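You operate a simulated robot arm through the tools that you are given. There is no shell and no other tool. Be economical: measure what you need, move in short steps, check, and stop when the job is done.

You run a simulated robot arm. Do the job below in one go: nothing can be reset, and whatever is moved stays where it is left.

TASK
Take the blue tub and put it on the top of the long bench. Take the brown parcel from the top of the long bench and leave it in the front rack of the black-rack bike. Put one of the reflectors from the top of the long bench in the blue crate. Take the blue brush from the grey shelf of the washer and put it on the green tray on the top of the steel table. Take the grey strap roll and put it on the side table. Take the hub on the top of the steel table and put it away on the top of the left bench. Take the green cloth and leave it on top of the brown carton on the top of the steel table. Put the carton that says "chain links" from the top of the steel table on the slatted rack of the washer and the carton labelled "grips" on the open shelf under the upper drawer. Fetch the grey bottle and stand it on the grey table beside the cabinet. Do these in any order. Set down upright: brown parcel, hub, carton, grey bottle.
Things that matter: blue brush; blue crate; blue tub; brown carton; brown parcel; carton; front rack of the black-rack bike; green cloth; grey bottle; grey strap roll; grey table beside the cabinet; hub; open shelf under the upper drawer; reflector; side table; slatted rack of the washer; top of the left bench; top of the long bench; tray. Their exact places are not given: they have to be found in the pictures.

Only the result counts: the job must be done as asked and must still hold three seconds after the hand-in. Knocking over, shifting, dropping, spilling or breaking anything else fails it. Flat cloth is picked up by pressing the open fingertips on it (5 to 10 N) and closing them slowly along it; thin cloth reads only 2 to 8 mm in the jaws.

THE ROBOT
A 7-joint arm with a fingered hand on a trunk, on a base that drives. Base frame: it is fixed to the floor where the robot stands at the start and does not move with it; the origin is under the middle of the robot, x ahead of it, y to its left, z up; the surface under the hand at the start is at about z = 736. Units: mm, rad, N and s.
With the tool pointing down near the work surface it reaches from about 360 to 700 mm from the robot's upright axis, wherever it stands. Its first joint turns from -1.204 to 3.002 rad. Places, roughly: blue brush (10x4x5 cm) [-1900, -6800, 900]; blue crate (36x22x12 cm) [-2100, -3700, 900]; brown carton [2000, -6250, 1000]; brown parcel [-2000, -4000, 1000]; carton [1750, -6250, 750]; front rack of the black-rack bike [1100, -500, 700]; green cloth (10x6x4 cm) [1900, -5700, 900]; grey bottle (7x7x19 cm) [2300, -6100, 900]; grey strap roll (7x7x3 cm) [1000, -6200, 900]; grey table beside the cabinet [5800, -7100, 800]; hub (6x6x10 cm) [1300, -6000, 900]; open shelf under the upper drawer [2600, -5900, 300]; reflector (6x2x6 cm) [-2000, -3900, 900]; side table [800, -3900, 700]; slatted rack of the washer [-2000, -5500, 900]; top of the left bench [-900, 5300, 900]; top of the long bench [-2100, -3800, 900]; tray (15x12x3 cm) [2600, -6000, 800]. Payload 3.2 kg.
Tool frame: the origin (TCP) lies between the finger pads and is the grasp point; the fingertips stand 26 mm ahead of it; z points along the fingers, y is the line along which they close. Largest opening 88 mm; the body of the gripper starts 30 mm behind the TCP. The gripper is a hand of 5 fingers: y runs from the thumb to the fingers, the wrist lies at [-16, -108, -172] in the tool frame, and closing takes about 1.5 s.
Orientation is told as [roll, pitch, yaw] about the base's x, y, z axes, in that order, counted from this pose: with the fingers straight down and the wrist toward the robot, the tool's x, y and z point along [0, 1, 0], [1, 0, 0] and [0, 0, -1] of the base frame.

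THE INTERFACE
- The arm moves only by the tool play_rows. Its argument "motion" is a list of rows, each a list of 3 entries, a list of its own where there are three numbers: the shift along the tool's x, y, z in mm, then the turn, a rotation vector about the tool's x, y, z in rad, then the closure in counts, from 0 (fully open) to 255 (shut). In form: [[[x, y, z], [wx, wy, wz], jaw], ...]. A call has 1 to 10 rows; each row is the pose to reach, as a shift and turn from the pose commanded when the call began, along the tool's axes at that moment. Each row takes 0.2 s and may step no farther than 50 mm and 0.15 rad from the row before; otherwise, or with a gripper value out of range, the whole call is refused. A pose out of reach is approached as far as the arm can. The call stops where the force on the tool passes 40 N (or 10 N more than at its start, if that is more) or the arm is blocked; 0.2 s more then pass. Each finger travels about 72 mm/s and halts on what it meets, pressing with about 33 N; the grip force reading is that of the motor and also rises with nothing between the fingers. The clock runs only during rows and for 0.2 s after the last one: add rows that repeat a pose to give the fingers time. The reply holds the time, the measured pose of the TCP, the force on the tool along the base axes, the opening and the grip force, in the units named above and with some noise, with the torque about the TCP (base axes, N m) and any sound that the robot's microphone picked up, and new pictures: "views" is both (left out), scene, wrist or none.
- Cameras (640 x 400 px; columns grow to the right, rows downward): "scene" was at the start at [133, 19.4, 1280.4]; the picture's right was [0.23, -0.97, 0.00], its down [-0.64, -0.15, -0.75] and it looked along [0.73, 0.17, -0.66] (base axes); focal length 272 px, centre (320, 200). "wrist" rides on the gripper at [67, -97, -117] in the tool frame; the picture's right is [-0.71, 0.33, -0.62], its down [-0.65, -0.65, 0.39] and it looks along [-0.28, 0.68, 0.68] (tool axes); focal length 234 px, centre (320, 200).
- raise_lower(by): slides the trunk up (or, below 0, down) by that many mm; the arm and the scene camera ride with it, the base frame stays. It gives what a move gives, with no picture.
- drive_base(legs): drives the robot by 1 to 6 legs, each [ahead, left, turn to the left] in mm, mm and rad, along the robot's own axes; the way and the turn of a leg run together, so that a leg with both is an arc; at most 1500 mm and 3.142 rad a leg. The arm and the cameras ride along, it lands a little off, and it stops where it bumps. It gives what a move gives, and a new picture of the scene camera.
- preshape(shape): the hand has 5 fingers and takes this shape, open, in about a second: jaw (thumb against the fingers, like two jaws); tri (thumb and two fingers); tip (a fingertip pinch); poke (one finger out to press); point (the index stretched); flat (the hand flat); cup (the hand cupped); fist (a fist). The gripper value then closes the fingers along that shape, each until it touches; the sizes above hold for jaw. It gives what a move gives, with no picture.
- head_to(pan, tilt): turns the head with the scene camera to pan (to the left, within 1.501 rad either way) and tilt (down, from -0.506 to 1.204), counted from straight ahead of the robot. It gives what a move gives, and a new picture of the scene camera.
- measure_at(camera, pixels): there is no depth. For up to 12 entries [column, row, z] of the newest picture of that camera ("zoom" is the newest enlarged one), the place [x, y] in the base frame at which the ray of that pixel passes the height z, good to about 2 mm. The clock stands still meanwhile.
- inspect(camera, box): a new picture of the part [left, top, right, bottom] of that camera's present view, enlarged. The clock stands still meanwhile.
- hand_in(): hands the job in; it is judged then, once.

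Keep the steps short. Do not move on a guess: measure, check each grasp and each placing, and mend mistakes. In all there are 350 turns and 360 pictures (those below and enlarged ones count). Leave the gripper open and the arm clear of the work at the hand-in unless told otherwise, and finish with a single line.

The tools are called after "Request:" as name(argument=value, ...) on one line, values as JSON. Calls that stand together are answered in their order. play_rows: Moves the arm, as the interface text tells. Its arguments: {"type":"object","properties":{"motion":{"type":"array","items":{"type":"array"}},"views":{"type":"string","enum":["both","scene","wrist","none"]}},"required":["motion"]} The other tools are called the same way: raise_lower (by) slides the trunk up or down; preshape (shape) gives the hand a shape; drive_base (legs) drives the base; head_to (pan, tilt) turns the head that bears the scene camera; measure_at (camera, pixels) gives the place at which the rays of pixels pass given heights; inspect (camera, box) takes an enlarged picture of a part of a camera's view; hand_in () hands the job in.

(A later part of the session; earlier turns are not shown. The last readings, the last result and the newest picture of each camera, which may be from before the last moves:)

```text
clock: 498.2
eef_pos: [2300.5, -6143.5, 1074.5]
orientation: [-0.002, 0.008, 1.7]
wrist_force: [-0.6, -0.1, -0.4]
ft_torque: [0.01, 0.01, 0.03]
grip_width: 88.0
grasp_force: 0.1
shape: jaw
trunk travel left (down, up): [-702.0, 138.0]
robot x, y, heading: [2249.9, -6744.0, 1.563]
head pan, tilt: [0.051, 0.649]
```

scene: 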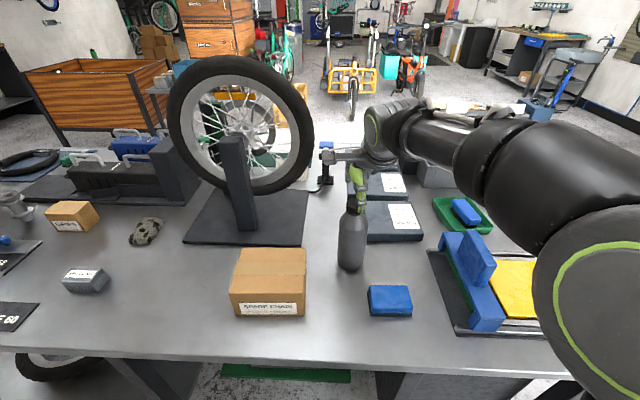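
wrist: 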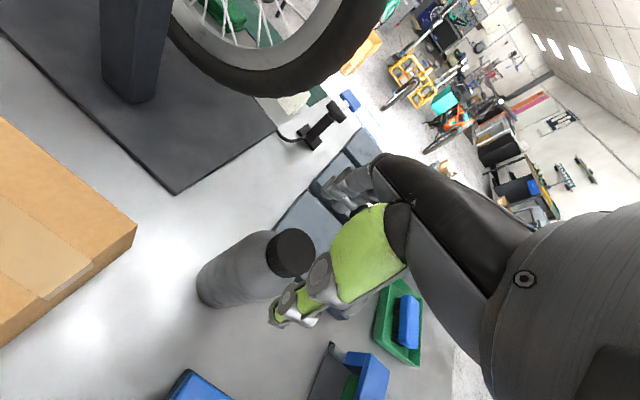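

Cap is centred under the hand. Lower 44 mm and close slowly.

Request:
raise_lower(by=-44)

Request:
play_rows(motion=[[[0, 0, 0], [0, 0, 0], 40], [[0, 0, 0], [0, 0, 0], 80], [[0, 0, 0], [0, 0, 0], 110], [[0, 0, 0], [0, 0, 0], 135], [[0, 0, 0], [0, 0, 0], 160], [[0, 0, 0], [0, 0, 0], 190], [[0, 0, 0], [0, 0, 0], 225], [[0, 0, 0], [0, 0, 0], 225], [[0, 0, 0], [0, 0, 0], 225]])

```text
clock: 499.1
eef_pos: [2301.3, -6143.1, 1031.8]
orientation: [-0.001, 0.01, 1.701]
wrist_force: [0.4, 0.4, 0.2]
ft_torque: [0.04, -0.01, 0.0]
grip_width: 87.8
grasp_force: 0.0
shape: jaw
trunk travel left (down, up): [-658.0, 182.0]
robot x, y, heading: [2250.9, -6741.5, 1.567]
head pan, tilt: [0.051, 0.649]
```

```text
clock: 501.1
eef_pos: [2301.7, -6141.6, 1029.9]
orientation: [-0.003, 0.011, 1.701]
wrist_force: [0.1, -0.5, 0.3]
ft_torque: [-0.13, 0.04, -0.02]
grip_width: 32.5
grasp_force: 33.3
shape: jaw
trunk travel left (down, up): [-658.0, 182.0]
robot x, y, heading: [2252.8, -6742.4, 1.563]
head pan, tilt: [0.051, 0.649]
```

scene: 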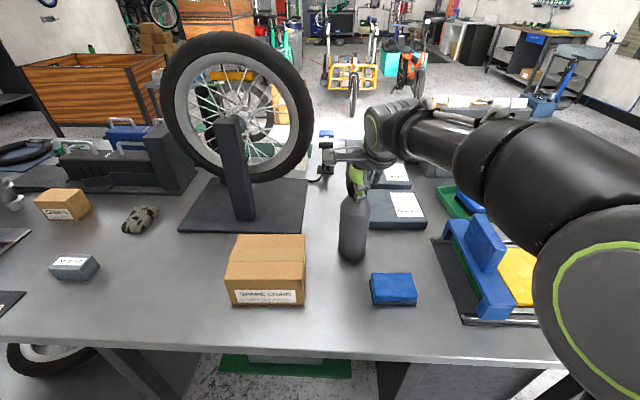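
wrist: 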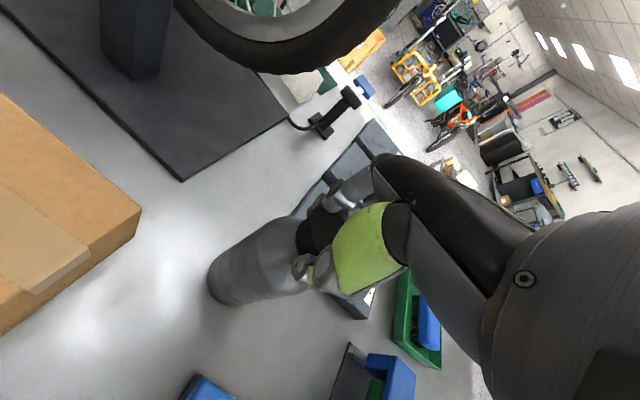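

Request:
raise_lower(by=170)

Request:
play_rows(motion=[[[0, 0, 0], [0, 0, 0], 225]])

```text
clock: 503.0
eef_pos: [2301.2, -6142.8, 1200.3]
orientation: [0.001, 0.009, 1.701]
wrist_force: [-0.3, 0.0, -6.3]
ft_torque: [-0.06, 0.03, 0.02]
grip_width: 32.5
grasp_force: 33.3
shape: jaw
trunk travel left (down, up): [-828.0, 12.0]
robot x, y, heading: [2250.1, -6741.3, 1.568]
head pan, tilt: [0.051, 0.649]
```

```text
clock: 503.4
eef_pos: [2300.7, -6141.7, 1199.3]
orientation: [-0.001, 0.012, 1.701]
wrist_force: [0.2, -0.5, -6.1]
ft_torque: [-0.04, 0.02, 0.01]
grip_width: 32.8
grasp_force: 32.9
shape: jaw
trunk travel left (down, up): [-828.0, 12.0]
robot x, y, heading: [2254.5, -6743.1, 1.568]
head pan, tilt: [0.051, 0.649]
```

scene: 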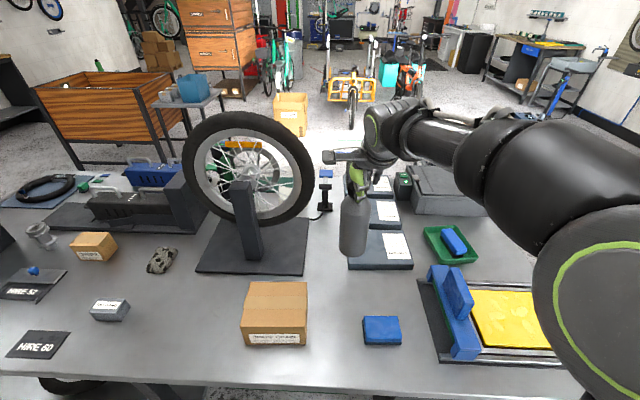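
wrist: 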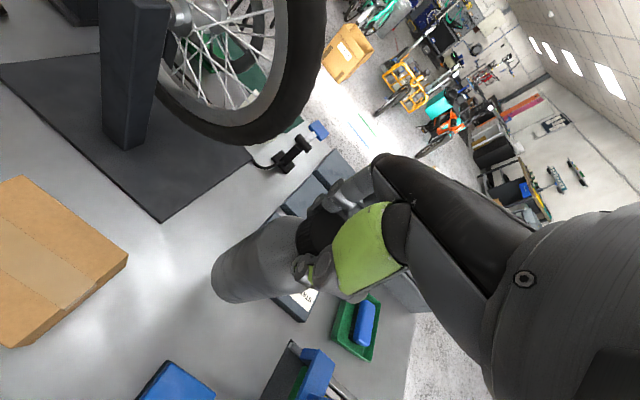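

Bottle held. Drive back, east, then turn to face the grey table near the lockers.

Request:
drive_base(legs=[[-330, 0, 0], [0, -1400, 0], [0, -900, 0], [0, 0, -1.57]])

Request:
head_to(pan=0.0, tilt=0.4)

```text
clock: 520.3
eef_pos: [5136.2, -7114.9, 1200.9]
orientation: [-0.003, 0.012, 0.138]
wrist_force: [0.5, -0.5, -6.6]
ft_torque: [0.01, 0.04, 0.0]
grip_width: 32.1
grasp_force: 32.5
shape: jaw
trunk travel left (down, up): [-828.0, 12.0]
robot x, y, heading: [4535.8, -7066.0, 0.001]
head pan, tilt: [0.051, 0.649]
```

scene: 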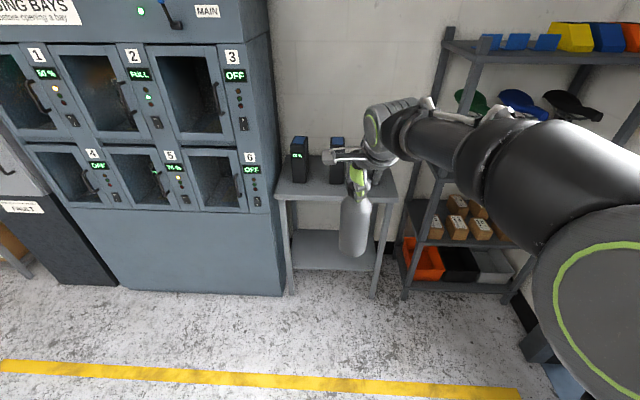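

```text
clock: 521.1
eef_pos: [5136.6, -7115.3, 1199.5]
orientation: [-0.002, 0.01, 0.137]
wrist_force: [-0.1, 0.4, -5.9]
ft_torque: [0.05, 0.03, 0.01]
grip_width: 31.9
grasp_force: 32.8
shape: jaw
trunk travel left (down, up): [-828.0, 12.0]
robot x, y, heading: [4532.7, -7063.7, 0.005]
head pan, tilt: [0.0, 0.4]
```

scene: 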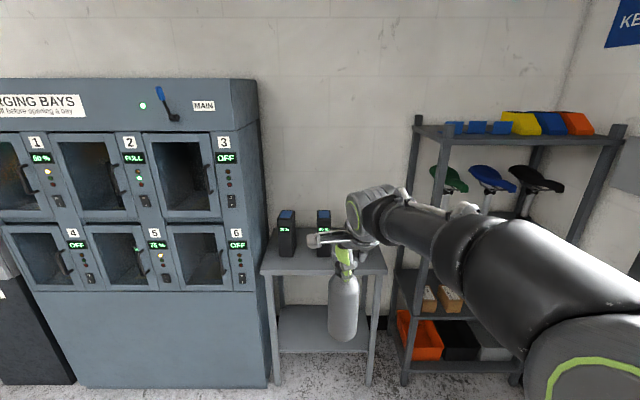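

Request:
measure_at(camera="scene", pixels=[[278, 385, 0], [371, 383, 0], [263, 272, 750], [388, 271, 750], [263, 272, 800], [388, 271, 800], [263, 272, 850], [388, 271, 850], [287, 256, 800], [325, 250, 800], [398, 383, 0], [268, 386, 0]])

Request:
inspect(camera="scene", box=[240, 190, 420, 310])

```text
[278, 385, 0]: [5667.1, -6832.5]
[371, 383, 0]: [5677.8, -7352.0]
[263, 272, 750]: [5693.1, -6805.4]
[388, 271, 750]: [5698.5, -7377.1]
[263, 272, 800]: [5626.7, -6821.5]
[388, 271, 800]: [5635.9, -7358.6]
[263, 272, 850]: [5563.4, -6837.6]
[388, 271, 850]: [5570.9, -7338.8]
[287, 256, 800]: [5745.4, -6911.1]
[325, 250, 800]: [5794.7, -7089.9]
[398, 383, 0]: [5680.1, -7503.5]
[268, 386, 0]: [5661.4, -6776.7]
```

```text
3.33 times, centred on (330, 250) of scene
```

zoom: 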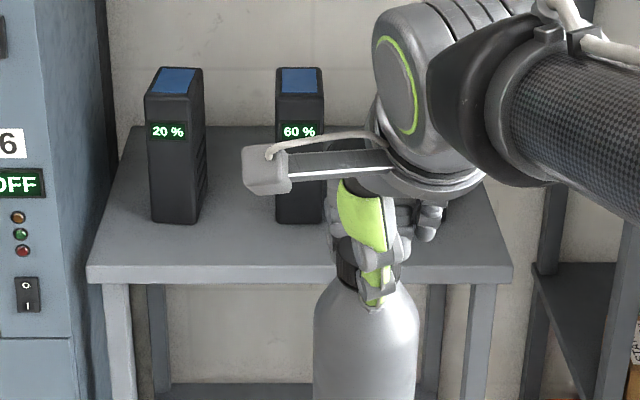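

Table top z≈800, front edge x≈5635, batteries at the back. I'll place the bottle near (5705,−7010). Drive closer.

Request:
drive_base(legs=[[480, 95, 0]])

Request:
head_to(pan=0.1, tilt=0.7)

Request:
play_rows(motion=[[[0, 0, 0], [0, 0, 0], 225]], views="wrist")

```text
clock: 524.0
eef_pos: [5617.6, -7015.4, 1199.7]
orientation: [-0.002, 0.011, 0.142]
wrist_force: [-1.3, -0.7, -5.8]
ft_torque: [0.03, 0.06, -0.02]
grip_width: 31.9
grasp_force: 33.2
shape: jaw
trunk travel left (down, up): [-828.0, 12.0]
robot x, y, heading: [5018.6, -6969.4, 0.007]
head pan, tilt: [0.0, 0.4]
```

scene: 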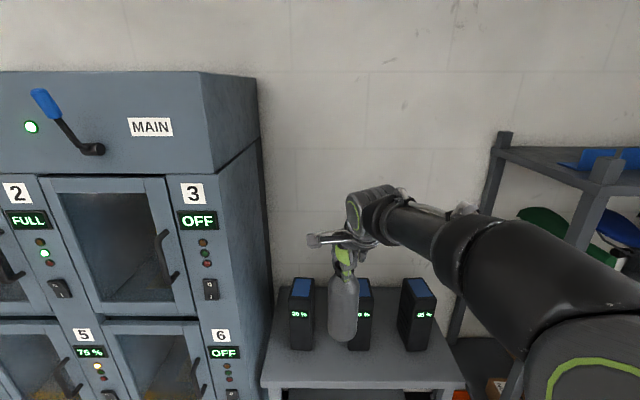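

```text
clock: 524.8
eef_pos: [5617.2, -7014.6, 1199.5]
orientation: [-0.001, 0.012, 0.141]
wrist_force: [0.8, 0.6, -5.3]
ft_torque: [0.0, -0.01, -0.03]
grip_width: 31.6
grasp_force: 33.5
shape: jaw
trunk travel left (down, up): [-828.0, 12.0]
robot x, y, heading: [5015.7, -6973.4, 0.007]
head pan, tilt: [0.099, 0.7]
```

scene: 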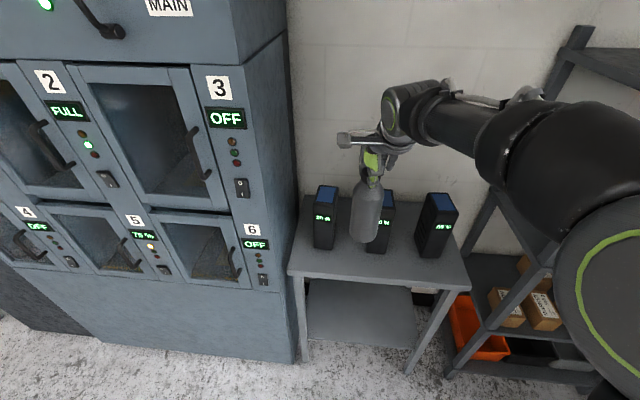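

```text
clock: 525.2
eef_pos: [5616.9, -7015.2, 1200.3]
orientation: [-0.001, 0.012, 0.143]
wrist_force: [-0.3, 0.1, -5.8]
ft_torque: [0.01, 0.04, -0.01]
grip_width: 31.8
grasp_force: 32.8
shape: jaw
trunk travel left (down, up): [-828.0, 12.0]
robot x, y, heading: [5016.4, -6969.6, 0.007]
head pan, tilt: [0.099, 0.7]
```

wrist: 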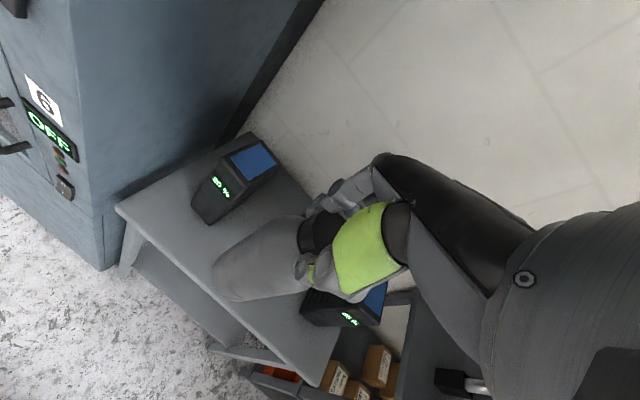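

Request:
measure_at(camera="scene", pixels=[[288, 272, 780], [288, 272, 800], [288, 272, 820], [470, 288, 800], [314, 246, 800], [333, 249, 800], [368, 252, 800], [387, 254, 800], [416, 256, 800], [336, 192, 930], [317, 188, 930]])

Request:
measure_at(camera="wrist", pixels=[[116, 209, 780], [116, 209, 800], [116, 209, 820], [209, 222, 800], [193, 208, 800]])

```text
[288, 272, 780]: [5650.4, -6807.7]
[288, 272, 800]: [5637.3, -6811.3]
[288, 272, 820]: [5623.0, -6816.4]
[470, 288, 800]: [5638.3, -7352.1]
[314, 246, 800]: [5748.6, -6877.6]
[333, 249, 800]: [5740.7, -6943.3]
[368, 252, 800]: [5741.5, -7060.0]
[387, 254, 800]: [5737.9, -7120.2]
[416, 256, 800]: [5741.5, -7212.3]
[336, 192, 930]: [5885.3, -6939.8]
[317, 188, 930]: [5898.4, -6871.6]
```

```text
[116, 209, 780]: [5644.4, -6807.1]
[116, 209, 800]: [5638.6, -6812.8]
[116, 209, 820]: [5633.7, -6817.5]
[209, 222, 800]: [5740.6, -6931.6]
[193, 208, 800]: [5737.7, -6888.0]
```

Request:
drive_base(legs=[[88, 14, 0]])

Request:
raise_lower(by=-195)

Request:
play_rows(motion=[[[0, 0, 0], [0, 0, 0], 225]])

```text
clock: 526.3
eef_pos: [5704.4, -7000.0, 1200.4]
orientation: [-0.003, 0.01, 0.142]
wrist_force: [0.7, -0.7, -5.8]
ft_torque: [0.02, 0.02, -0.03]
grip_width: 31.8
grasp_force: 33.1
shape: jaw
trunk travel left (down, up): [-828.0, 12.0]
robot x, y, heading: [5104.4, -6958.8, 0.011]
head pan, tilt: [0.099, 0.7]
```

scene: 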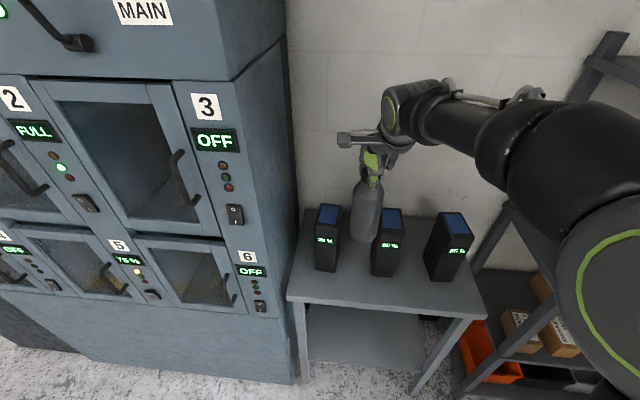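

```text
clock: 528.4
eef_pos: [5703.4, -7000.9, 1004.0]
orientation: [-0.001, 0.011, 0.141]
wrist_force: [0.6, -0.5, -7.0]
ft_torque: [0.02, 0.04, 0.0]
grip_width: 32.0
grasp_force: 33.0
shape: jaw
trunk travel left (down, up): [-633.0, 207.0]
robot x, y, heading: [5102.2, -6960.1, 0.006]
head pan, tilt: [0.099, 0.7]
```

```text
clock: 528.8
eef_pos: [5705.6, -7000.6, 1003.8]
orientation: [-0.003, 0.012, 0.142]
wrist_force: [-0.4, -0.1, -6.2]
ft_torque: [0.01, 0.04, 0.01]
grip_width: 31.7
grasp_force: 32.7
shape: jaw
trunk travel left (down, up): [-633.0, 207.0]
robot x, y, heading: [5100.1, -6956.9, 0.008]
head pan, tilt: [0.099, 0.7]
```

scene: 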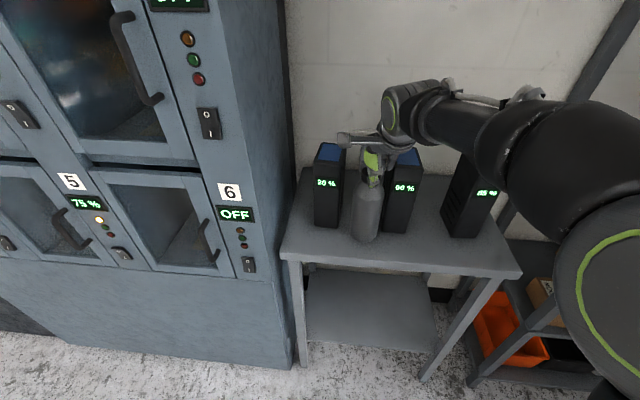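
wrist: 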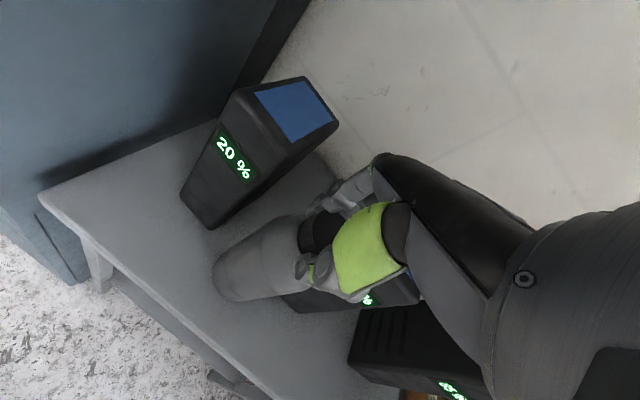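

Request:
play_rows(motion=[[[0, 0, 4], [0, 0, 0], 225], [[0, 0, 8], [0, 0, 0], 225], [[0, 0, 12], [0, 0, 0], 225], [[0, 0, 15], [0, 0, 0], 225], [[0, 0, 18], [0, 0, 0], 225], [[0, 0, 18], [0, 0, 0], 225]], views="none")

```text
clock: 530.2
eef_pos: [5704.1, -7000.2, 989.8]
orientation: [0.0, 0.002, 0.141]
wrist_force: [3.4, 0.7, 7.4]
ft_torque: [0.03, -0.24, -0.01]
grip_width: 32.0
grasp_force: 32.9
shape: jaw
trunk travel left (down, up): [-633.0, 207.0]
robot x, y, heading: [5103.3, -6957.0, 0.005]
head pan, tilt: [0.099, 0.7]
```

Contact. Back off 2 mm and release gently.

Request:
play_rows(motion=[[[0, 0, -3], [0, 0, 0], 225], [[0, 0, -3], [0, 0, 0], 200], [[0, 0, -3], [0, 0, 0], 180], [[0, 0, -3], [0, 0, 0], 160], [[0, 0, -3], [0, 0, 0], 140], [[0, 0, -3], [0, 0, 0], 110], [[0, 0, -3], [0, 0, 0], 80], [[0, 0, -3], [0, 0, 0], 60], [[0, 0, -3], [0, 0, 0], 60]], views="wrist")

Request:
raise_lower(by=190)

Request:
drive_base(legs=[[-250, 0, 0]])

```text
clock: 532.2
eef_pos: [5705.4, -6999.4, 990.5]
orientation: [-0.002, 0.011, 0.141]
wrist_force: [-0.1, -0.4, 0.3]
ft_torque: [-0.03, 0.01, -0.01]
grip_width: 67.0
grasp_force: 0.1
shape: jaw
trunk travel left (down, up): [-633.0, 207.0]
robot x, y, heading: [5103.3, -6953.9, 0.009]
head pan, tilt: [0.099, 0.7]
```

wrist: 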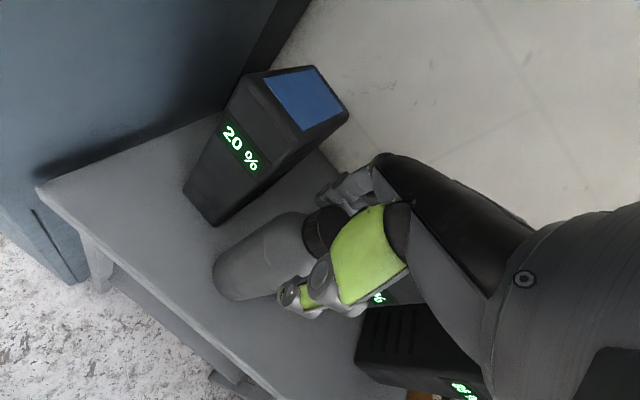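

```text
clock: 534.3
eef_pos: [5703.9, -7000.2, 1179.8]
orientation: [-0.001, 0.011, 0.143]
wrist_force: [0.8, -0.4, -0.1]
ft_torque: [0.0, 0.0, 0.02]
grip_width: 66.9
grasp_force: 0.1
shape: jaw
trunk travel left (down, up): [-823.0, 17.0]
robot x, y, heading: [5099.5, -6955.6, 0.008]
head pan, tilt: [0.099, 0.7]
```

```text
clock: 536.1
eef_pos: [5451.6, -7002.4, 1179.9]
orientation: [-0.002, 0.01, 0.14]
wrist_force: [0.3, -0.7, -0.1]
ft_torque: [-0.02, 0.01, -0.03]
grip_width: 66.8
grasp_force: 0.1
shape: jaw
trunk travel left (down, up): [-823.0, 17.0]
robot x, y, heading: [4850.3, -6959.9, 0.006]
head pan, tilt: [0.099, 0.7]
```

scene: 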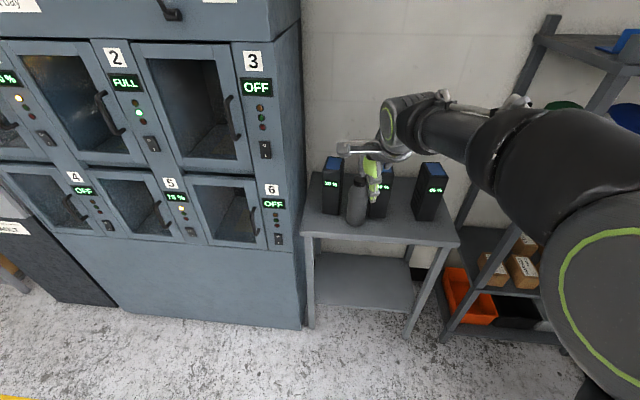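

Bottle stands on the grey table. Now I go to the north side of the steel table to examine the drawer pedestal and the open shelf.

Request:
drive_base(legs=[[-1200, 0, 0], [0, 1300, 0], [0, 700, 0], [0, 0, -1.57], [0, -1000, 0]])

Request:
raise_lower(by=-300)

Request:
head_to(pan=0.0, tilt=0.6)

```text
clock: 560.5
eef_pos: [2582.0, -5565.3, 1180.2]
orientation: [-0.002, 0.009, -1.43]
wrist_force: [0.4, 0.5, -0.8]
ft_torque: [0.01, -0.01, 0.01]
grip_width: 67.0
grasp_force: 0.0
shape: jaw
trunk travel left (down, up): [-823.0, 17.0]
robot x, y, heading: [2624.7, -4965.5, -1.567]
head pan, tilt: [0.099, 0.7]
```

scene: 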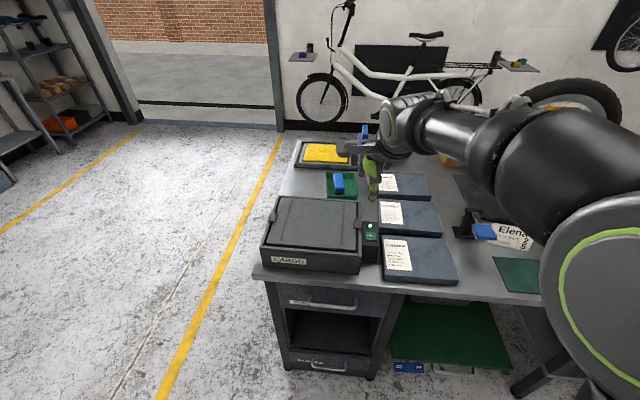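

```text
clock: 562.7
eef_pos: [2582.8, -5569.8, 950.6]
orientation: [0.002, -0.044, -1.431]
wrist_force: [-0.8, 6.1, 20.2]
ft_torque: [-0.65, 0.04, -0.04]
grip_width: 63.8
grasp_force: 0.2
shape: jaw
trunk travel left (down, up): [-574.0, 266.0]
robot x, y, heading: [2627.3, -4963.2, -1.564]
head pan, tilt: [0.099, 0.7]
stopped: the force on the tool passed its limit at 48 N (the readings are from after the stop); the commanded pose is now the measured one
```

```text
clock: 563.4
eef_pos: [2581.8, -5568.0, 950.9]
orientation: [0.002, -0.04, -1.433]
wrist_force: [-0.7, 2.9, 25.1]
ft_torque: [-0.98, 0.1, -0.03]
grip_width: 65.7
grasp_force: 0.0
shape: jaw
trunk travel left (down, up): [-574.0, 266.0]
robot x, y, heading: [2622.4, -4965.6, -1.562]
head pan, tilt: [0.0, 0.6]
```

scene: 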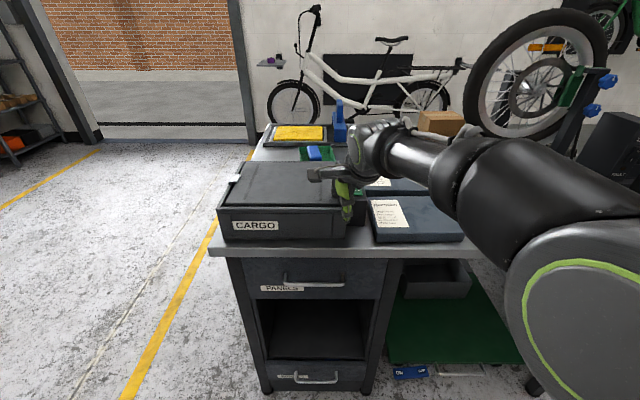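

The hand came down on the table items; I raise it right away and check nothing moved.

Request:
raise_lower(by=250)

Request:
head_to(pan=0.099, tilt=0.7)

Request:
inspect(camera="scene", box=[240, 120, 480, 290])

```text
clock: 565.9
eef_pos: [2581.4, -5569.8, 1194.9]
orientation: [0.002, -0.029, -1.428]
wrist_force: [-0.6, 0.5, -0.9]
ft_torque: [0.02, 0.0, 0.01]
grip_width: 67.2
grasp_force: 0.0
shape: jaw
trunk travel left (down, up): [-824.0, 16.0]
robot x, y, heading: [2625.6, -4966.1, -1.565]
head pan, tilt: [0.0, 0.6]
```

```text
clock: 566.6
eef_pos: [2581.1, -5571.1, 1195.7]
orientation: [0.001, -0.029, -1.429]
wrist_force: [-0.4, -0.3, -0.8]
ft_torque: [-0.01, 0.01, -0.03]
grip_width: 67.0
grasp_force: 0.0
shape: jaw
trunk travel left (down, up): [-824.0, 16.0]
robot x, y, heading: [2625.1, -4966.4, -1.568]
head pan, tilt: [0.099, 0.7]
```

scene: 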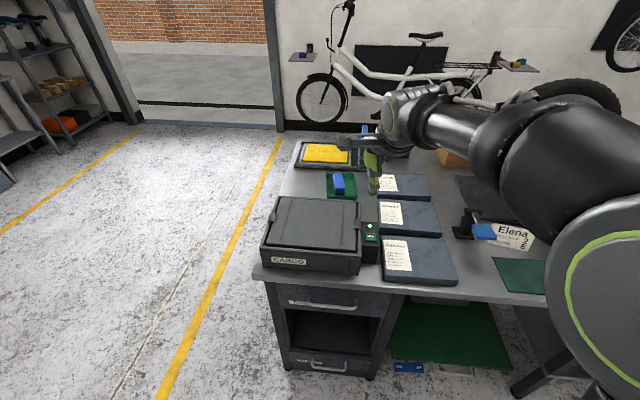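

```text
2.35 times, centred on (360, 205) of scene
```

zoom: 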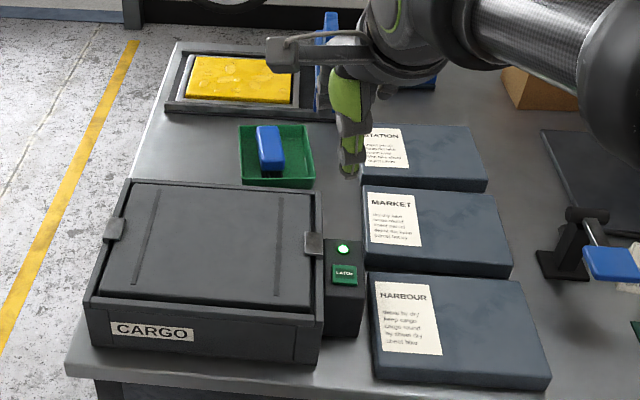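

Nothing shifted. Measure the shelf opening geometry.

Request:
inspect(camera="scene", box=[240, 260, 420, 390])

Request:
measure_at(camera="scene", pixels=[[290, 370, 0], [372, 378, 0], [252, 277, 850], [290, 352, 250], [290, 352, 300], [290, 352, 350], [287, 312, 500], [287, 312, 600], [366, 356, 300], [372, 318, 550]])

```text
3.08 times, centred on (330, 325) of scene
```

zoom: 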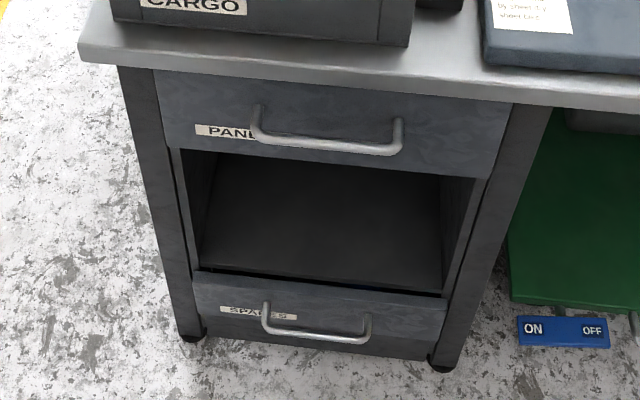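

```text
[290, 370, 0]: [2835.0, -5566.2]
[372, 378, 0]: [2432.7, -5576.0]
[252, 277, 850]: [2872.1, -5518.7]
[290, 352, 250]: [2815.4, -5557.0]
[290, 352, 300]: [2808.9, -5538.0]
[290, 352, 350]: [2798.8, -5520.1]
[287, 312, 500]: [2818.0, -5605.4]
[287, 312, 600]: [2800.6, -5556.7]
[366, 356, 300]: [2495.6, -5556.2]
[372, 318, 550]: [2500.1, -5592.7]
```

The opening is x≈2495–2810, z≈270–610, large enough. Since I'm on the north side, I first fetch the green cloth near (1900,−5680).

Request:
drive_base(legs=[[0, -690, 0]])

Request:
play_rows(motion=[[[0, -10, 0], [0.029, 0, 0], 0], [[0, -10, 0], [0.029, 0, 0], 0]])

```text
clock: 570.4
eef_pos: [1890.2, -5575.7, 1195.4]
orientation: [0.001, -0.028, -1.431]
wrist_force: [-0.1, 0.0, 0.0]
ft_torque: [-0.02, 0.01, -0.02]
grip_width: 67.2
grasp_force: 0.0
shape: jaw
trunk travel left (down, up): [-824.0, 16.0]
robot x, y, heading: [1934.4, -4968.7, -1.564]
head pan, tilt: [0.099, 0.7]
```

scene: 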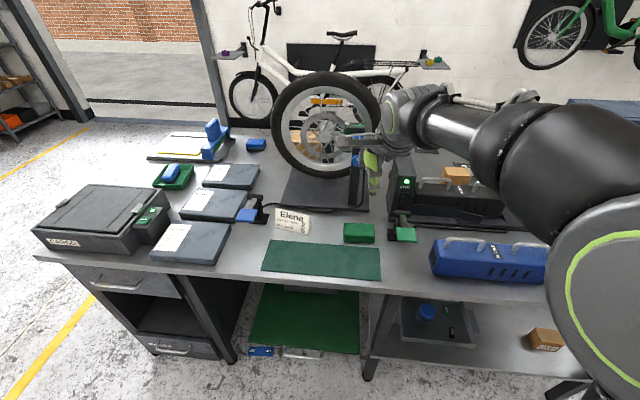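

```text
clock: 571.0
eef_pos: [1890.7, -5565.2, 1195.2]
orientation: [0.002, 0.001, -1.432]
wrist_force: [-0.4, 0.2, -0.7]
ft_torque: [-0.01, -0.01, -0.03]
grip_width: 87.7
grasp_force: 0.0
shape: jaw
trunk travel left (down, up): [-824.0, 16.0]
robot x, y, heading: [1936.1, -4969.7, -1.564]
head pan, tilt: [0.099, 0.7]
```

scene: 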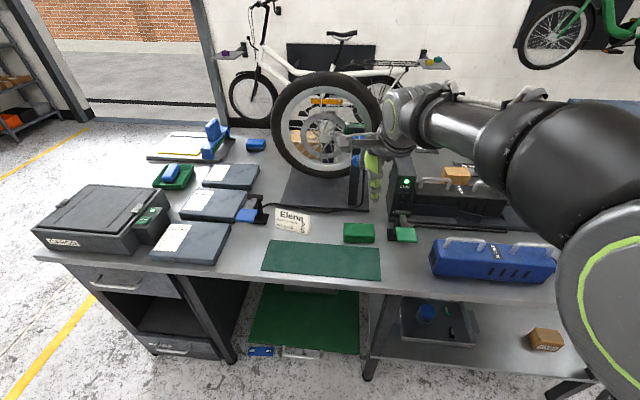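
wrist: 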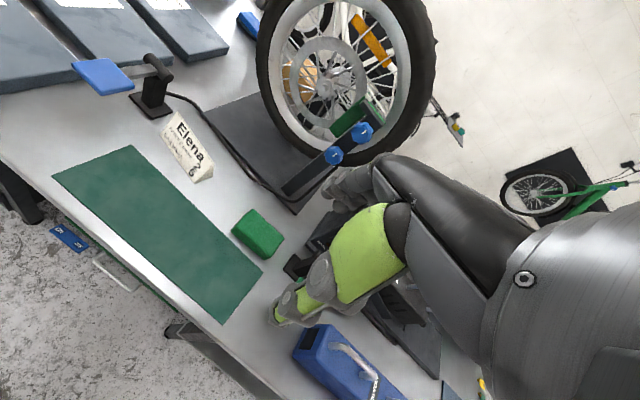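

Request:
inspect(camera="wrist", box=[200, 180, 340, 290])

Request:
measure_at(camera="scene", pixels=[[343, 225, 890], [374, 225, 890], [375, 242, 850], [344, 243, 850], [391, 243, 850], [416, 242, 850]])

```text
3.64 times, centred on (270, 235) of wrist
```

zoom: 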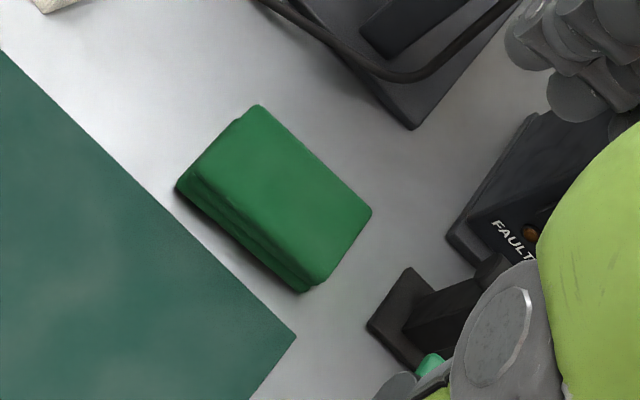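

```text
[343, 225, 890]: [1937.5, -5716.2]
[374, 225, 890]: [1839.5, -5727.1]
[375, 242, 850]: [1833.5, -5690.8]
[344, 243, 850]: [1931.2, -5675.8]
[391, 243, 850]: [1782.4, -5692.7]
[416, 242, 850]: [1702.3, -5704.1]
```

Request:
measure_at(camera="zoom", pixels=[[250, 106, 880], [370, 212, 880], [318, 284, 880], [192, 172, 880], [177, 187, 850], [302, 292, 850], [370, 325, 855]])

```text
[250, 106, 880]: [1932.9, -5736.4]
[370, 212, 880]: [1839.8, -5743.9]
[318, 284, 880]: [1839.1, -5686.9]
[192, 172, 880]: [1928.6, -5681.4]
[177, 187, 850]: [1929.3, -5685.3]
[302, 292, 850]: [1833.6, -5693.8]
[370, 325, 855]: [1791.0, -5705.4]
```

Request:
drive_base(legs=[[148, -7, 0]])

Request:
play_rows(motion=[[[0, 0, 0], [0, 0, 0.05], 0], [[0, 0, 0], [0, 0, 0.05], 0]], views="none")

Request:
raise_lower(by=-200)

Request:
play_rows(motion=[[[0, 0, 0], [0, 0, 0], 0]])

```text
clock: 572.4
eef_pos: [1883.5, -5711.1, 1195.9]
orientation: [0.001, 0.001, -1.435]
wrist_force: [-0.6, 0.1, 0.0]
ft_torque: [0.01, 0.01, 0.01]
grip_width: 87.8
grasp_force: 0.0
shape: jaw
trunk travel left (down, up): [-824.0, 16.0]
robot x, y, heading: [1928.6, -5120.0, -1.568]
head pan, tilt: [0.099, 0.7]
```

scene: 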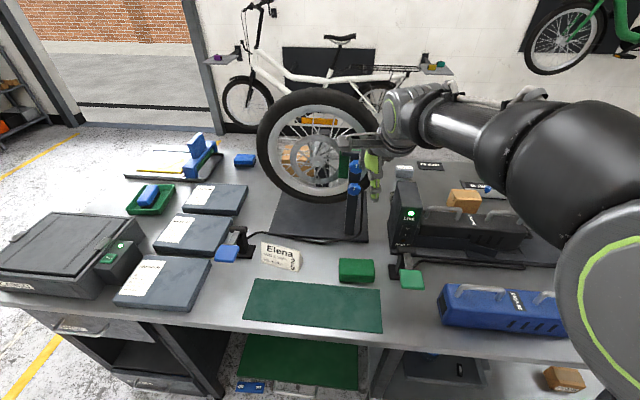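

```text
clock: 573.0
eef_pos: [1881.7, -5713.2, 1194.8]
orientation: [0.001, 0.0, -1.482]
wrist_force: [0.4, 0.3, 0.5]
ft_torque: [0.02, -0.03, 0.01]
grip_width: 87.8
grasp_force: 0.1
shape: jaw
trunk travel left (down, up): [-824.0, 16.0]
robot x, y, heading: [1927.5, -5113.6, -1.569]
head pan, tilt: [0.099, 0.7]
```

```text
clock: 575.1
eef_pos: [1882.1, -5711.8, 995.3]
orientation: [0.002, 0.002, -1.482]
wrist_force: [0.3, -0.2, 0.4]
ft_torque: [0.01, 0.0, -0.01]
grip_width: 87.8
grasp_force: 0.1
shape: jaw
trunk travel left (down, up): [-624.0, 216.0]
robot x, y, heading: [1930.5, -5115.1, -1.565]
head pan, tilt: [0.099, 0.7]
```

```text
clock: 575.5
eef_pos: [1882.4, -5712.2, 995.6]
orientation: [0.001, 0.002, -1.483]
wrist_force: [-0.2, -0.3, 0.3]
ft_torque: [-0.04, 0.0, 0.0]
grip_width: 87.9
grasp_force: 0.1
shape: jaw
trunk travel left (down, up): [-624.0, 216.0]
robot x, y, heading: [1929.8, -5117.4, -1.563]
head pan, tilt: [0.099, 0.7]
```

scene: 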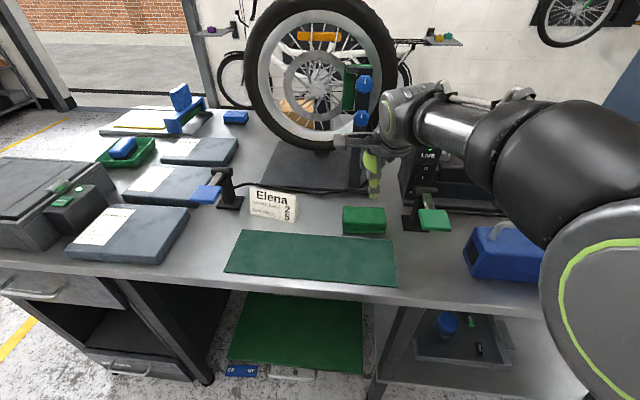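
wrist: 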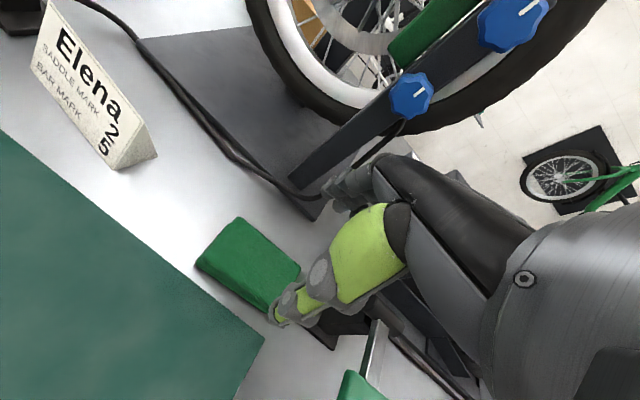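

Request:
raise_lower(by=-112)

Request:
play_rows(motion=[[[0, 0, 0], [0, 0, 0], 50], [[0, 0, 0], [0, 0, 0], 90], [[0, 0, 0], [0, 0, 0], 130], [[0, 0, 0], [0, 0, 0], 170], [[0, 0, 0], [0, 0, 0], 210], [[0, 0, 0], [0, 0, 0], 235], [[0, 0, 0], [0, 0, 0], 235], [[0, 0, 0], [0, 0, 0], 235]], views="wrist")

```text
clock: 577.0
eef_pos: [1883.0, -5712.0, 884.3]
orientation: [0.003, 0.001, -1.482]
wrist_force: [-0.3, 0.2, 0.3]
ft_torque: [-0.02, 0.01, -0.02]
grip_width: 87.6
grasp_force: 0.0
shape: jaw
trunk travel left (down, up): [-512.0, 328.0]
robot x, y, heading: [1926.9, -5117.4, -1.565]
head pan, tilt: [0.099, 0.7]
```

```text
clock: 578.8
eef_pos: [1883.4, -5711.6, 882.9]
orientation: [0.002, 0.0, -1.483]
wrist_force: [0.3, -0.6, 2.2]
ft_torque: [0.05, -0.05, 0.03]
grip_width: 55.5
grasp_force: 32.2
shape: jaw
trunk travel left (down, up): [-512.0, 328.0]
robot x, y, heading: [1928.2, -5114.7, -1.564]
head pan, tilt: [0.099, 0.7]
```

wrist: 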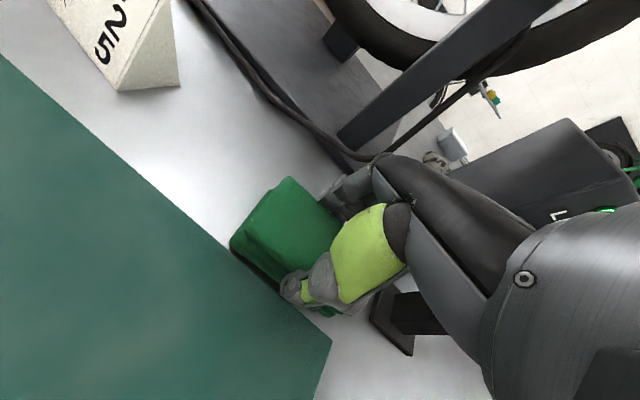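

Cloth gripped (55 mm). Lift and go around the east end to the south side.

Request:
raise_lower(by=315)

Request:
drive_base(legs=[[-250, 0, 0], [0, 1430, 0], [1450, 0, 0], [280, 0, 0], [0, 0, 3.14], [0, 1200, 0]])

Request:
play_rows(motion=[[[0, 0, 0], [0, 0, 0], 235]], views="wrist")

```text
clock: 581.9
eef_pos: [1883.3, -5714.3, 1196.6]
orientation: [0.002, 0.002, -1.481]
wrist_force: [0.1, -0.2, -0.1]
ft_torque: [0.02, -0.01, 0.01]
grip_width: 55.4
grasp_force: 33.2
shape: jaw
trunk travel left (down, up): [-827.0, 13.0]
robot x, y, heading: [1928.8, -5114.1, -1.568]
head pan, tilt: [0.099, 0.7]
```

```text
clock: 611.7
eef_pos: [2228.5, -5979.9, 1200.1]
orientation: [0.004, -0.001, 1.646]
wrist_force: [11.7, -2.6, 5.8]
ft_torque: [-0.12, -0.1, -0.24]
grip_width: 54.4
grasp_force: 32.7
shape: jaw
trunk travel left (down, up): [-827.0, 13.0]
robot x, y, heading: [2169.8, -6575.0, 1.562]
head pan, tilt: [0.099, 0.7]
```

scene: 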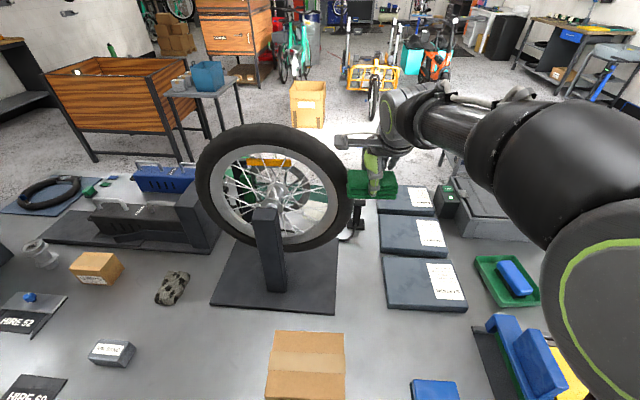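

```text
clock: 612.1
eef_pos: [2229.8, -5978.8, 1199.7]
orientation: [0.003, 0.001, 1.646]
wrist_force: [6.7, -5.4, 2.7]
ft_torque: [-0.14, -0.07, 0.04]
grip_width: 53.8
grasp_force: 33.3
shape: jaw
trunk travel left (down, up): [-827.0, 13.0]
robot x, y, heading: [2173.8, -6573.4, 1.565]
head pan, tilt: [0.099, 0.7]
```

wrist: 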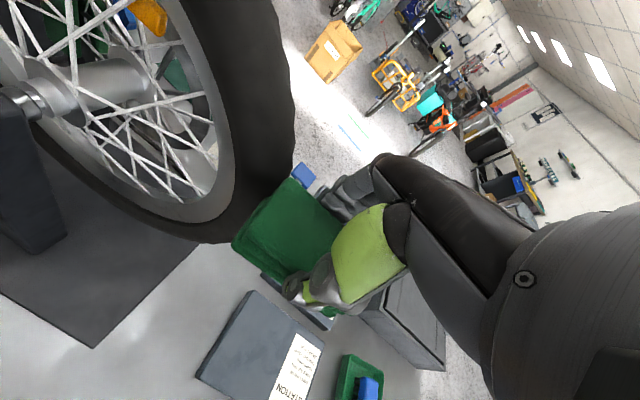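

The cloth touches the bike wheel (I ended closer to the table than planned). I move right away from it and back, then check the wheel.

Request:
drive_base(legs=[[0, -80, 0], [-170, 0, 0]])

Request:
measure_at(camera="scene", pixels=[[300, 330, 850]])

```text
clock: 614.3
eef_pos: [2303.5, -6146.9, 1198.5]
orientation: [0.0, 0.002, 1.648]
wrist_force: [1.0, 0.1, -0.5]
ft_torque: [-0.01, 0.0, 0.03]
grip_width: 54.2
grasp_force: 32.5
shape: jaw
trunk travel left (down, up): [-827.0, 13.0]
robot x, y, heading: [2254.8, -6742.0, 1.563]
head pan, tilt: [0.099, 0.7]
```

scene: 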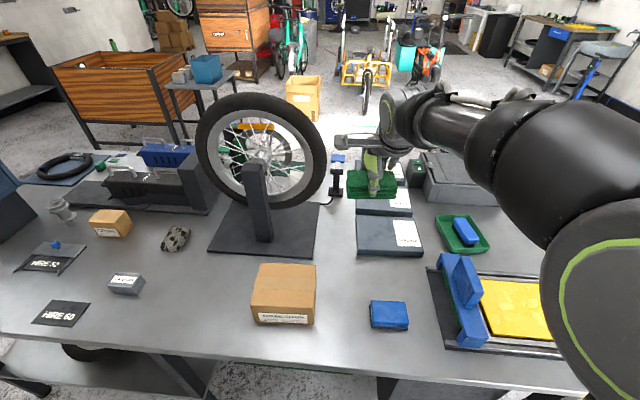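

```text
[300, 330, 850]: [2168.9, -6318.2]
```

Request:
measure_at(camera="scene", pixels=[[208, 252, 862], [316, 259, 862], [251, 322, 850], [314, 325, 850], [252, 290, 950], [316, 292, 950], [264, 263, 950], [316, 265, 950], [251, 322, 860]])

Request:
inspect(camera="scene", box=[180, 80, 400, 270])

```text
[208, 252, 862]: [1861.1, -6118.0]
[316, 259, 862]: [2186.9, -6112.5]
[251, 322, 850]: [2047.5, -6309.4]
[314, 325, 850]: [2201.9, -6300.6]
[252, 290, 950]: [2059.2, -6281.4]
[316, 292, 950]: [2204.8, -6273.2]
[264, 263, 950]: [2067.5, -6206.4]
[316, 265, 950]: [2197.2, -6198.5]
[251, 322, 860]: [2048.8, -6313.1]
```

```text
2.11 times, centred on (290, 175) of scene
```

zoom: 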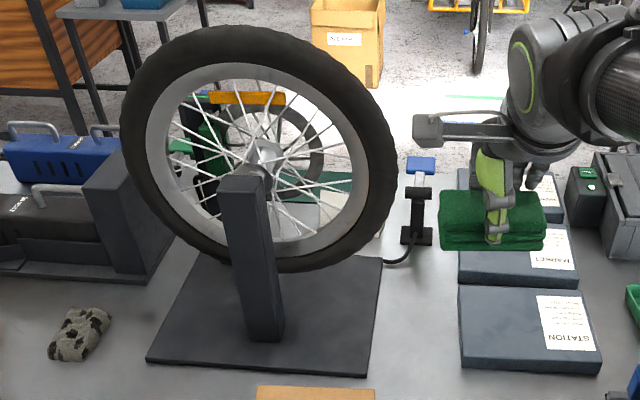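

The wheel stand has not moved (pixel shifts match the carton's). Now position the cloth over the brown carton.

Request:
drive_base(legs=[[-125, 0, 0], [0, 172, 0.008]])

Request:
play_rows(motion=[[[0, 0, 0], [0, 0, 0], 235]], views="wrist")

```text
clock: 616.6
eef_pos: [2127.0, -6272.4, 1198.6]
orientation: [0.002, 0.001, 1.655]
wrist_force: [0.6, 0.2, -1.2]
ft_torque: [0.04, -0.02, -0.02]
grip_width: 54.1
grasp_force: 33.2
shape: jaw
trunk travel left (down, up): [-827.0, 13.0]
robot x, y, heading: [2081.0, -6870.6, 1.577]
head pan, tilt: [0.099, 0.7]
```

scene: 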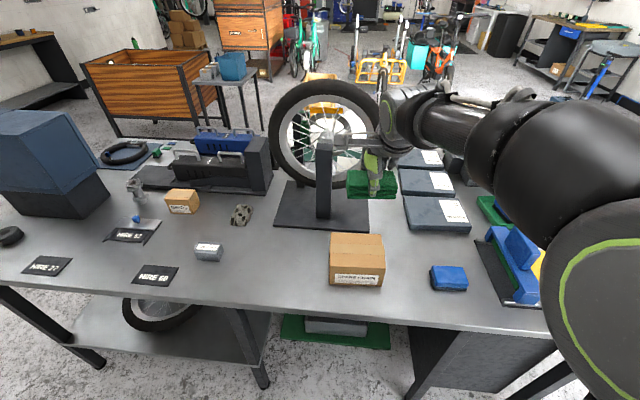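

```text
clock: 617.0
eef_pos: [2129.8, -6271.9, 1197.8]
orientation: [0.002, 0.001, 1.655]
wrist_force: [0.5, 0.1, 0.0]
ft_torque: [-0.02, 0.02, 0.0]
grip_width: 53.9
grasp_force: 33.3
shape: jaw
trunk travel left (down, up): [-827.0, 13.0]
robot x, y, heading: [2080.4, -6869.4, 1.57]
head pan, tilt: [0.099, 0.7]
```

wrist: 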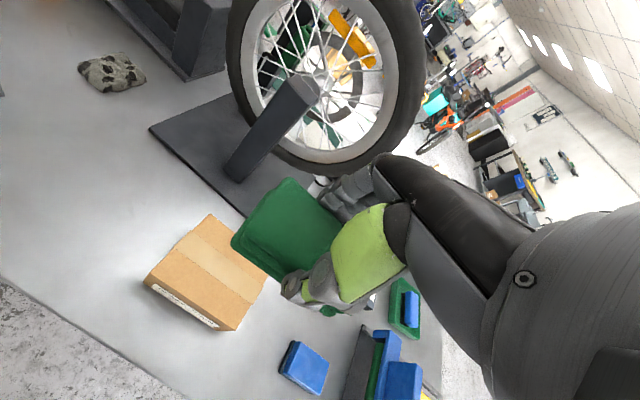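

Request:
measure_at(camera="scene", pixels=[[330, 272, 970], [384, 275, 970], [331, 235, 970], [381, 234, 970], [330, 272, 950], [384, 275, 950], [331, 235, 950], [330, 285, 850], [381, 288, 850]])

Request:
measure_at(camera="wrist", pixels=[[210, 213, 970], [148, 279, 970], [240, 327, 970], [210, 213, 950], [148, 279, 950], [240, 327, 950]])

```text
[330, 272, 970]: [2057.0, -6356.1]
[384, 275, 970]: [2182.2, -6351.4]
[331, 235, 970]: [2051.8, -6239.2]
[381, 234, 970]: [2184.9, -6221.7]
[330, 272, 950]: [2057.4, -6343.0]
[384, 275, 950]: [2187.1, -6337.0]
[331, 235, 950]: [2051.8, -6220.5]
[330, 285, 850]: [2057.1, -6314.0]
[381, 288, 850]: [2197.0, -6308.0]
```

```text
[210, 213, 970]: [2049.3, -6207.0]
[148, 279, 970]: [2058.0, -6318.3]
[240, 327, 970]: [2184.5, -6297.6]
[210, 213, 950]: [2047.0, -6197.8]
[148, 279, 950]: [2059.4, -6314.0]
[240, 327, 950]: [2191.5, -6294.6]
```

Carton top is about z 895, centre ≈(2121,−6240). Move over it and lower.

Request:
play_rows(motion=[[[3, 16, 0], [0, 0, 0], 235], [[5, 32, 0], [0, 0, 0], 235], [[5, 32, 0], [0, 0, 0], 235]], views="none")

Request:
raise_lower(by=-215)

Request:
play_rows(motion=[[[0, 0, 0], [0, 0, 0], 235]])

```text
clock: 617.8
eef_pos: [2119.6, -6241.0, 1198.2]
orientation: [0.001, 0.001, 1.654]
wrist_force: [-0.2, 0.3, -0.3]
ft_torque: [0.01, 0.0, 0.02]
grip_width: 54.4
grasp_force: 32.9
shape: jaw
trunk travel left (down, up): [-827.0, 13.0]
robot x, y, heading: [2080.8, -6867.7, 1.571]
head pan, tilt: [0.099, 0.7]
```

```text
clock: 620.1
eef_pos: [2119.6, -6241.0, 983.8]
orientation: [0.0, 0.001, 1.655]
wrist_force: [-0.8, -0.2, -0.4]
ft_torque: [-0.01, -0.01, -0.03]
grip_width: 54.1
grasp_force: 32.9
shape: jaw
trunk travel left (down, up): [-612.0, 228.0]
robot x, y, heading: [2079.8, -6868.0, 1.573]
head pan, tilt: [0.099, 0.7]
```

```text
clock: 620.5
eef_pos: [2119.7, -6240.7, 983.3]
orientation: [-0.001, 0.001, 1.656]
wrist_force: [0.2, 0.8, -0.5]
ft_torque: [-0.01, 0.01, 0.03]
grip_width: 54.1
grasp_force: 32.9
shape: jaw
trunk travel left (down, up): [-612.0, 228.0]
robot x, y, heading: [2075.1, -6872.7, 1.574]
head pan, tilt: [0.099, 0.7]
```

scene: 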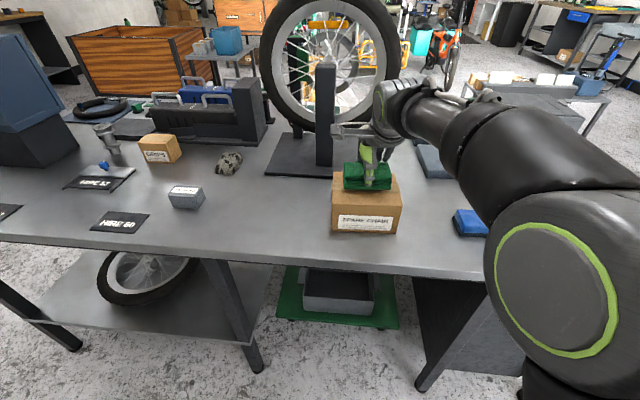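
wrist: 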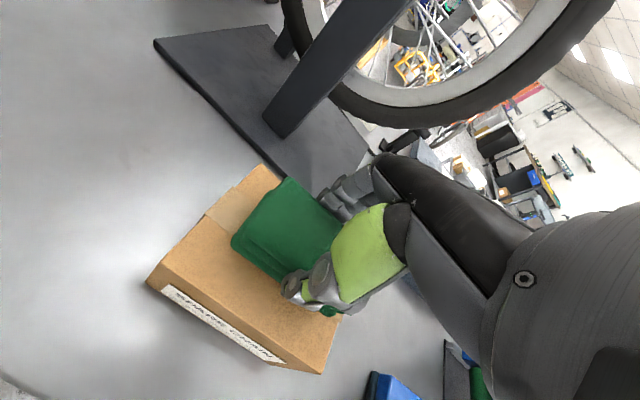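

Request:
measure_at(camera="scene", pixels=[[332, 209, 930], [332, 209, 910], [332, 209, 890], [402, 207, 910], [334, 172, 910], [331, 232, 850], [396, 234, 850], [330, 232, 840]])

Request:
measure_at(camera="wrist", pixels=[[147, 281, 930], [147, 281, 910], [147, 281, 890], [258, 165, 930], [258, 165, 910], [258, 165, 890], [324, 371, 910]])

```text
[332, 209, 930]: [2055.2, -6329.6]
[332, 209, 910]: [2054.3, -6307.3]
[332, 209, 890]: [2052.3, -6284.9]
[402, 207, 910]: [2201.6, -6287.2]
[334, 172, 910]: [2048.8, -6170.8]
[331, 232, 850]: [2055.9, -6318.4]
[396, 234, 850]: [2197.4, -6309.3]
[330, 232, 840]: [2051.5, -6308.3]
```

```text
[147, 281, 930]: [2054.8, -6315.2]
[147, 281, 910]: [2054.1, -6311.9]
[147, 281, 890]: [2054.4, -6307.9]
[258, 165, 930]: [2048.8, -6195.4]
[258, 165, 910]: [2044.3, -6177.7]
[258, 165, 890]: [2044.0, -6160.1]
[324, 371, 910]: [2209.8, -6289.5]
```

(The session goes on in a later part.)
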